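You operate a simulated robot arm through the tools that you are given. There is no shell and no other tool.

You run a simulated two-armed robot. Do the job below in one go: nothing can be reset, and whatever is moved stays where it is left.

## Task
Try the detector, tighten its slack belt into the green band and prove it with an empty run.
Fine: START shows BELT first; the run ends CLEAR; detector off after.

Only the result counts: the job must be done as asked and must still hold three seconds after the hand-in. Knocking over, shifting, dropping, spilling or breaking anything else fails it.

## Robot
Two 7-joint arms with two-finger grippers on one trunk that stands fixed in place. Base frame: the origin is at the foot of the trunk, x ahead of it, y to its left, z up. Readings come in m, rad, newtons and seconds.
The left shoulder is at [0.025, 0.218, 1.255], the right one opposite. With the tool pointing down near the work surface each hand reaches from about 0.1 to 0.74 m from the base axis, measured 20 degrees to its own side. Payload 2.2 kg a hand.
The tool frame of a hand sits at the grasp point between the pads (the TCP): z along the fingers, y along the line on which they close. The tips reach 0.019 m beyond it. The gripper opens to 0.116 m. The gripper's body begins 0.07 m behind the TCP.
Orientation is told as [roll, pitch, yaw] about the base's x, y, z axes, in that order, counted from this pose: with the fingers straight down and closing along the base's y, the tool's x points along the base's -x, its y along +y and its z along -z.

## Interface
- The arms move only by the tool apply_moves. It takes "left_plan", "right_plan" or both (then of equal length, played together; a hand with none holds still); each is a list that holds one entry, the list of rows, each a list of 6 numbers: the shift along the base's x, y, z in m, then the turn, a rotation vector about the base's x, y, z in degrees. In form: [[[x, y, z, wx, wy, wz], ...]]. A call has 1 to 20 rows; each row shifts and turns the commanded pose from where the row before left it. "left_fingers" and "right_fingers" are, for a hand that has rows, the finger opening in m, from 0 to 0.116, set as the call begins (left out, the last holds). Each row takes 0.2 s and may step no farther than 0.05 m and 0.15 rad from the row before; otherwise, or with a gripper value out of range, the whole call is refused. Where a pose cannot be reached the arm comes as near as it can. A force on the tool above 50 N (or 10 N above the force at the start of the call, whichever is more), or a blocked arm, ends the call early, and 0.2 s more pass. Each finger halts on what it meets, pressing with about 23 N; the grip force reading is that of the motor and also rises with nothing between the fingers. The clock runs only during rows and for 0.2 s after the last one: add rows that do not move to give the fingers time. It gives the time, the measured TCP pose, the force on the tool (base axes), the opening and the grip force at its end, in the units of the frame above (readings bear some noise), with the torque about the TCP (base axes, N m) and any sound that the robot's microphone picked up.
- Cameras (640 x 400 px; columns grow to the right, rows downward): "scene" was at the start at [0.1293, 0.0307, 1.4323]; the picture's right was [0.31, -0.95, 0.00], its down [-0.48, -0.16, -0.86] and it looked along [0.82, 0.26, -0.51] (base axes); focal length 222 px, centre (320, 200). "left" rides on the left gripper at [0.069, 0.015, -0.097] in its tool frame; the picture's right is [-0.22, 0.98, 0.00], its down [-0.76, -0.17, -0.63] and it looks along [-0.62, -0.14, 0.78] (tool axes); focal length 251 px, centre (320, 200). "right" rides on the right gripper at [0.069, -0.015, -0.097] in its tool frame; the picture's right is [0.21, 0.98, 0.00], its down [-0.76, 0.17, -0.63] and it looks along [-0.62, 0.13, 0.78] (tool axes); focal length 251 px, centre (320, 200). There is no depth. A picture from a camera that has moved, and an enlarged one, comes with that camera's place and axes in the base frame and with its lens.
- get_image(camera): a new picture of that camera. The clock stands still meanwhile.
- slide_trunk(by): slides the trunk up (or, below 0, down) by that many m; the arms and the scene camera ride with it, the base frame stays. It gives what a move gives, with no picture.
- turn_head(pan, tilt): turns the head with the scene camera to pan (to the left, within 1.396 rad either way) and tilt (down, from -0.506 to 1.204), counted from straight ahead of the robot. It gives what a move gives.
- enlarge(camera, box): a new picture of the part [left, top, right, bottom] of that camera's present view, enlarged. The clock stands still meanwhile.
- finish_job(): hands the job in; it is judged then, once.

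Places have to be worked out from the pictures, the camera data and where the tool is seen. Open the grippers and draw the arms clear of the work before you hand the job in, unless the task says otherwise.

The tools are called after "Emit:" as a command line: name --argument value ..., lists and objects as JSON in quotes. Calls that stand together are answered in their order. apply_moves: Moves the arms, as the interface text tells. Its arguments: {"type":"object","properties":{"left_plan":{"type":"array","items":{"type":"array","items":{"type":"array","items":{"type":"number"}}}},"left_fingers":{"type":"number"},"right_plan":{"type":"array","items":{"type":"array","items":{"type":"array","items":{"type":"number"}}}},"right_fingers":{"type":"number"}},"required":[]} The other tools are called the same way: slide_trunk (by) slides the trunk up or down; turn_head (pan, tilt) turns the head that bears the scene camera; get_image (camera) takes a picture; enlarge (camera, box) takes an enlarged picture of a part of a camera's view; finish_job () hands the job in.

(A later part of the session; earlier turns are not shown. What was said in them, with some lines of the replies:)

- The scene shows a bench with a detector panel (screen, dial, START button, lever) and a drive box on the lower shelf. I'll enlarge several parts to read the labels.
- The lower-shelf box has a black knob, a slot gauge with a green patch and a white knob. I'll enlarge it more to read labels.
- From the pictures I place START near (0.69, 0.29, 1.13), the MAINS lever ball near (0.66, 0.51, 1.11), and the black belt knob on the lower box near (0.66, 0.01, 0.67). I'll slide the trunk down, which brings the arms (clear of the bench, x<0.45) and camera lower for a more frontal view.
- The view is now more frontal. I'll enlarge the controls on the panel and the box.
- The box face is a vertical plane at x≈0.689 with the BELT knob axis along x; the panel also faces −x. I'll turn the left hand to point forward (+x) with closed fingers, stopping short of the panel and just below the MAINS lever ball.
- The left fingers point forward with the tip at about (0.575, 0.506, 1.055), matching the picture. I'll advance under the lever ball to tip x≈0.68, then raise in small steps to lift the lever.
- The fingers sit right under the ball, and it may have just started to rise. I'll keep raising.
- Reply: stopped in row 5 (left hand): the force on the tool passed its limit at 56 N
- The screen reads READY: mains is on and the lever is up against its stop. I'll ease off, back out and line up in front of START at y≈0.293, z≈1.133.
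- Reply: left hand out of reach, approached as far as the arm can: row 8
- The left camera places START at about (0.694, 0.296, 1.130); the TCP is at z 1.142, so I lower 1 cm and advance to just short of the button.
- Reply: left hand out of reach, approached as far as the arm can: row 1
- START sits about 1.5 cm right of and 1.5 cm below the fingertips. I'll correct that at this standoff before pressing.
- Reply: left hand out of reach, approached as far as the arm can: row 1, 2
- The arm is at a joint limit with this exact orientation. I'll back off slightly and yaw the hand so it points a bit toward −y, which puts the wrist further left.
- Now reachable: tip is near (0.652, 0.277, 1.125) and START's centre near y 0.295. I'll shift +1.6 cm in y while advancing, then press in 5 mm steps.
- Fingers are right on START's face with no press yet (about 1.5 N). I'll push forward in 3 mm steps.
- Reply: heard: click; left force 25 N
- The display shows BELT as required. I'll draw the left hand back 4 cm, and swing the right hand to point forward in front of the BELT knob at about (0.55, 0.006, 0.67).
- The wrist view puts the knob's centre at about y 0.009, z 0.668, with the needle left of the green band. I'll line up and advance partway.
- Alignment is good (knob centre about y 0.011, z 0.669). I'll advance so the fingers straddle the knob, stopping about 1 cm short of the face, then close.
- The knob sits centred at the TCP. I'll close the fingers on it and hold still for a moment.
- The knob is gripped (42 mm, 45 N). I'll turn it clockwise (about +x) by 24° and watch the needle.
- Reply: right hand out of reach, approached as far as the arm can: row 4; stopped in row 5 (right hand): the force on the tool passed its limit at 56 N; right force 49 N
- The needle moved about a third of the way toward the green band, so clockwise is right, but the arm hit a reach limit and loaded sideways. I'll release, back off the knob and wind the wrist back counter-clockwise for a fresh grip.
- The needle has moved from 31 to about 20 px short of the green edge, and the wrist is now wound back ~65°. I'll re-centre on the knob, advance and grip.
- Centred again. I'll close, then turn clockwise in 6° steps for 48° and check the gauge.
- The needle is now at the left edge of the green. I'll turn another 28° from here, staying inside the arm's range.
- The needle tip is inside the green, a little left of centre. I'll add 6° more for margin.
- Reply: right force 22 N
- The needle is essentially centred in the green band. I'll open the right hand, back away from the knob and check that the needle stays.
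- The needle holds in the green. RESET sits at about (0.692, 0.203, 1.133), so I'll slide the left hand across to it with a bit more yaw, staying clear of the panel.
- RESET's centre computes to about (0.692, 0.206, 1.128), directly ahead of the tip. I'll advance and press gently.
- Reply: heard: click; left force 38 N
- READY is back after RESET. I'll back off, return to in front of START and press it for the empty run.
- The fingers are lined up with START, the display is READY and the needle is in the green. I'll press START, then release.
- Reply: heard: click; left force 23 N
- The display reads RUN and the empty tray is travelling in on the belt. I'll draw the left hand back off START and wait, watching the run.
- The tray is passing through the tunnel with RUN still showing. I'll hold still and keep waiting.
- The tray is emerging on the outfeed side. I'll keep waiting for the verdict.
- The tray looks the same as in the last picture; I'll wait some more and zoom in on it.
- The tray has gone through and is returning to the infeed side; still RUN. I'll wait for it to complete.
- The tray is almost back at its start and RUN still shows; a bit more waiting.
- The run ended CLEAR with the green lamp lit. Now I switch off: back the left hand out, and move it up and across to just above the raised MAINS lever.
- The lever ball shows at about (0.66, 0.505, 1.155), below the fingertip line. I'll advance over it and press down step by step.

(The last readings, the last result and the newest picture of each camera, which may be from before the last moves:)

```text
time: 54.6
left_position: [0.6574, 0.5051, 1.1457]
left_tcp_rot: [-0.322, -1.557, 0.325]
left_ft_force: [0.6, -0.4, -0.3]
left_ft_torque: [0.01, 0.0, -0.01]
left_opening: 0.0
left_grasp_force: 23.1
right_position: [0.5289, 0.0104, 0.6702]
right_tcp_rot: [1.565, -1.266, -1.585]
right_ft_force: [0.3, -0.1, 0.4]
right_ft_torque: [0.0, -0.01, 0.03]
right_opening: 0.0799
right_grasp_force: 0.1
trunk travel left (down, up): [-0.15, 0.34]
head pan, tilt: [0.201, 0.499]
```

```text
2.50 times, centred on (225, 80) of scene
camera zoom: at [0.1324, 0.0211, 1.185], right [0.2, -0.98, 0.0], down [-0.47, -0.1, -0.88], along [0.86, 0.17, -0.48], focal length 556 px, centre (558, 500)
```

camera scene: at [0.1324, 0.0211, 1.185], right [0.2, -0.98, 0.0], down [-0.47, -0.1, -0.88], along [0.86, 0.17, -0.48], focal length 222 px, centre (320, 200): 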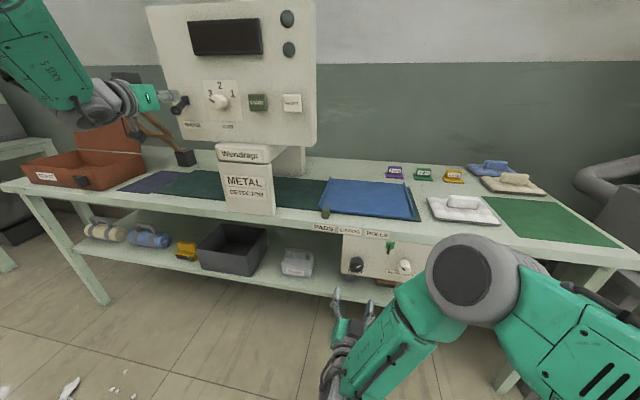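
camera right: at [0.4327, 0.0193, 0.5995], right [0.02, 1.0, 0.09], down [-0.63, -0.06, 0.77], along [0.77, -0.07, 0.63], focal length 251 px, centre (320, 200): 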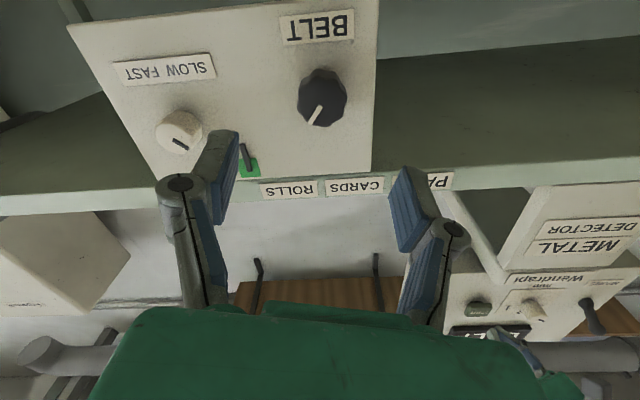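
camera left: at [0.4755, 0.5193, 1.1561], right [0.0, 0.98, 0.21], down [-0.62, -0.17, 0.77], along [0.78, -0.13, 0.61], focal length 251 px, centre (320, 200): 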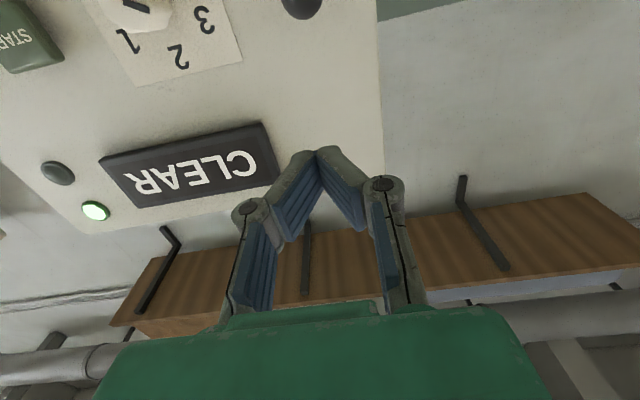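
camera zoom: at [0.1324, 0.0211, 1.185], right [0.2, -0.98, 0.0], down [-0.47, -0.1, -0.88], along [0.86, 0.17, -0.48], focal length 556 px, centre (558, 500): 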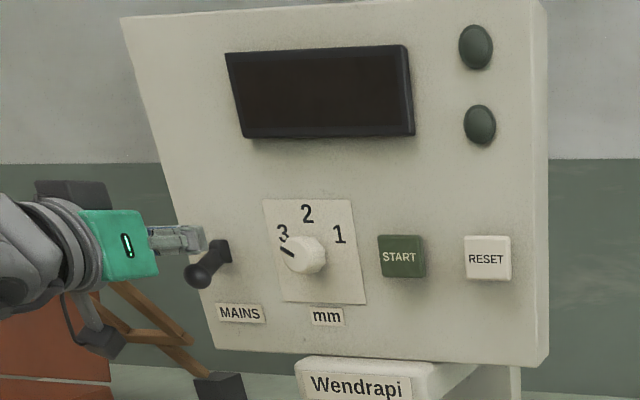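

The display is dark and the lever is back down, so the detector is off. I'll raise the left hand slightly, draw both hands well back and open both grippers.

Emit:
apply_moves --left_plan '[[[-0.01, 0, 0.008, 0, 0, 0], [-0.035, 0, 0.01, 0, 0, 0], [-0.04, 0, 0, 0, 0, 0], [-0.04, 0, 0, 0, 0, 0], [-0.04, 0, 0, 0, 0, 0], [0, 0, 0, 0, 0, 0]]]' --right_plan '[[[-0.02, 0, 0, 0, 0, 0], [-0.03, 0, 0, 0, 0, 0], [-0.03, 0, 0, 0, 0, 0], [-0.02, 0, 0, 0, 0, 0], [0, 0, 0, 0, 0, 0], [0, 0, 0, 0, 0, 0]]]' --right_fingers 0.1

Emit:
apply_moves --left_plan '[[[0, 0, 0, 0, 0, 0], [0, 0, 0, 0, 0, 0], [0, 0, 0, 0, 0, 0], [0, 0, 0, 0, 0, 0]]]' --left_fingers 0.1

Emit:
get_image --camera "scene"

Emit:
enlarge --camera "scene" --box '[340, 225, 420, 280]'

Emit:
enlarge --camera "scene" --box '[120, 0, 330, 160]'

```text
time: 56.0
left_position: [0.4931, 0.5072, 1.1626]
left_tcp_rot: [-0.256, -1.553, 0.261]
left_ft_force: [-0.3, -0.3, -0.1]
left_ft_torque: [0.02, 0.0, -0.02]
left_opening: 0.0
left_grasp_force: 22.9
right_position: [0.4381, 0.0133, 0.6679]
right_tcp_rot: [1.544, -1.266, -1.564]
right_ft_force: [-0.3, 0.1, 0.7]
right_ft_torque: [0.02, -0.01, 0.03]
right_opening: 0.1002
right_grasp_force: 0.1
right hand out of reach, approached as far as the arm can: row 4
trunk travel left (down, up): [-0.15, 0.34]
head pan, tilt: [0.201, 0.499]
```

```text
time: 57.0
left_position: [0.4926, 0.5072, 1.1642]
left_tcp_rot: [-0.316, -1.555, 0.318]
left_ft_force: [0.1, -0.6, 0.3]
left_ft_torque: [0.02, 0.02, -0.02]
left_opening: 0.1001
left_grasp_force: 0.0
right_position: [0.4365, 0.0141, 0.6692]
right_tcp_rot: [1.548, -1.267, -1.565]
right_ft_force: [-0.3, -0.6, -0.3]
right_ft_torque: [-0.05, 0.03, 0.0]
right_opening: 0.1
right_grasp_force: 0.0
trunk travel left (down, up): [-0.15, 0.34]
head pan, tilt: [0.201, 0.499]
```

```text
taken
camera scene: at [0.1314, 0.021, 1.1852], right [0.2, -0.98, 0.0], down [-0.47, -0.1, -0.88], along [0.86, 0.17, -0.48], focal length 222 px, centre (320, 200)
```

scene: 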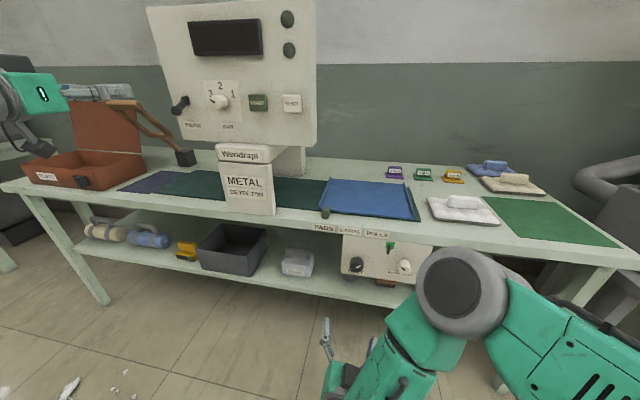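

```text
7.27 times, centred on (380, 252) of scene
camera zoom: at [0.1314, 0.021, 1.1852], right [0.2, -0.98, 0.0], down [-0.47, -0.1, -0.88], along [0.86, 0.17, -0.48], focal length 1617 px, centre (-116, -182)
```

zoom: 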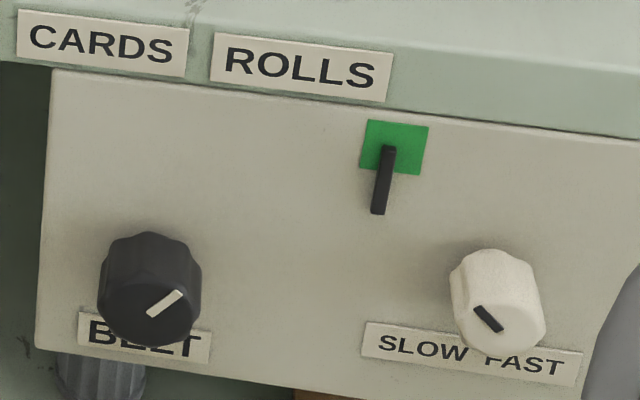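

```text
2.50 times, centred on (225, 80) of scene
camera zoom: at [0.1314, 0.021, 1.1852], right [0.2, -0.98, 0.0], down [-0.47, -0.1, -0.88], along [0.86, 0.17, -0.48], focal length 556 px, centre (558, 500)
```

zoom: 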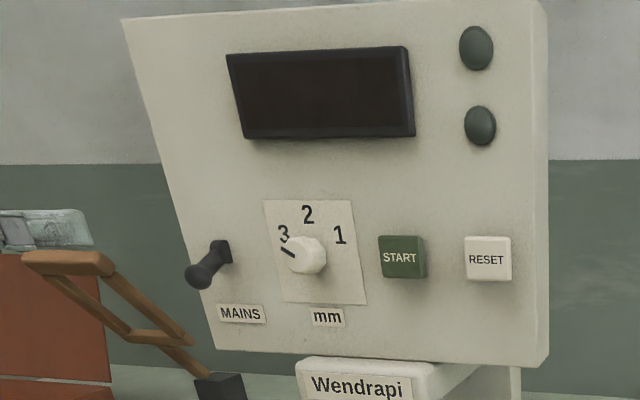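

The detector is off, the needle is in the green band, the tray is back at its start and both hands are open and clear. I'm handing the job in.

Emit:
finish_job

```text
The job is handed in.
```

The job is done and handed in; I have no verdict on it yet.

- **First try:** I switched the mains on, and pressing START showed BELT.
- **Belt:** I turned the BELT knob clockwise until the needle sat close to the middle of the green band. It stayed there after I let go.
- **Empty run:** After RESET the display returned to READY. Pressing START ran the empty tray out and back, and the run ended with CLEAR and the green lamp lit.
- **Finish:** The mains lever is back down and the display is dark. The tray is back at its start, and both grippers are open and clear of the bench. In the last pictures nothing else had shifted.
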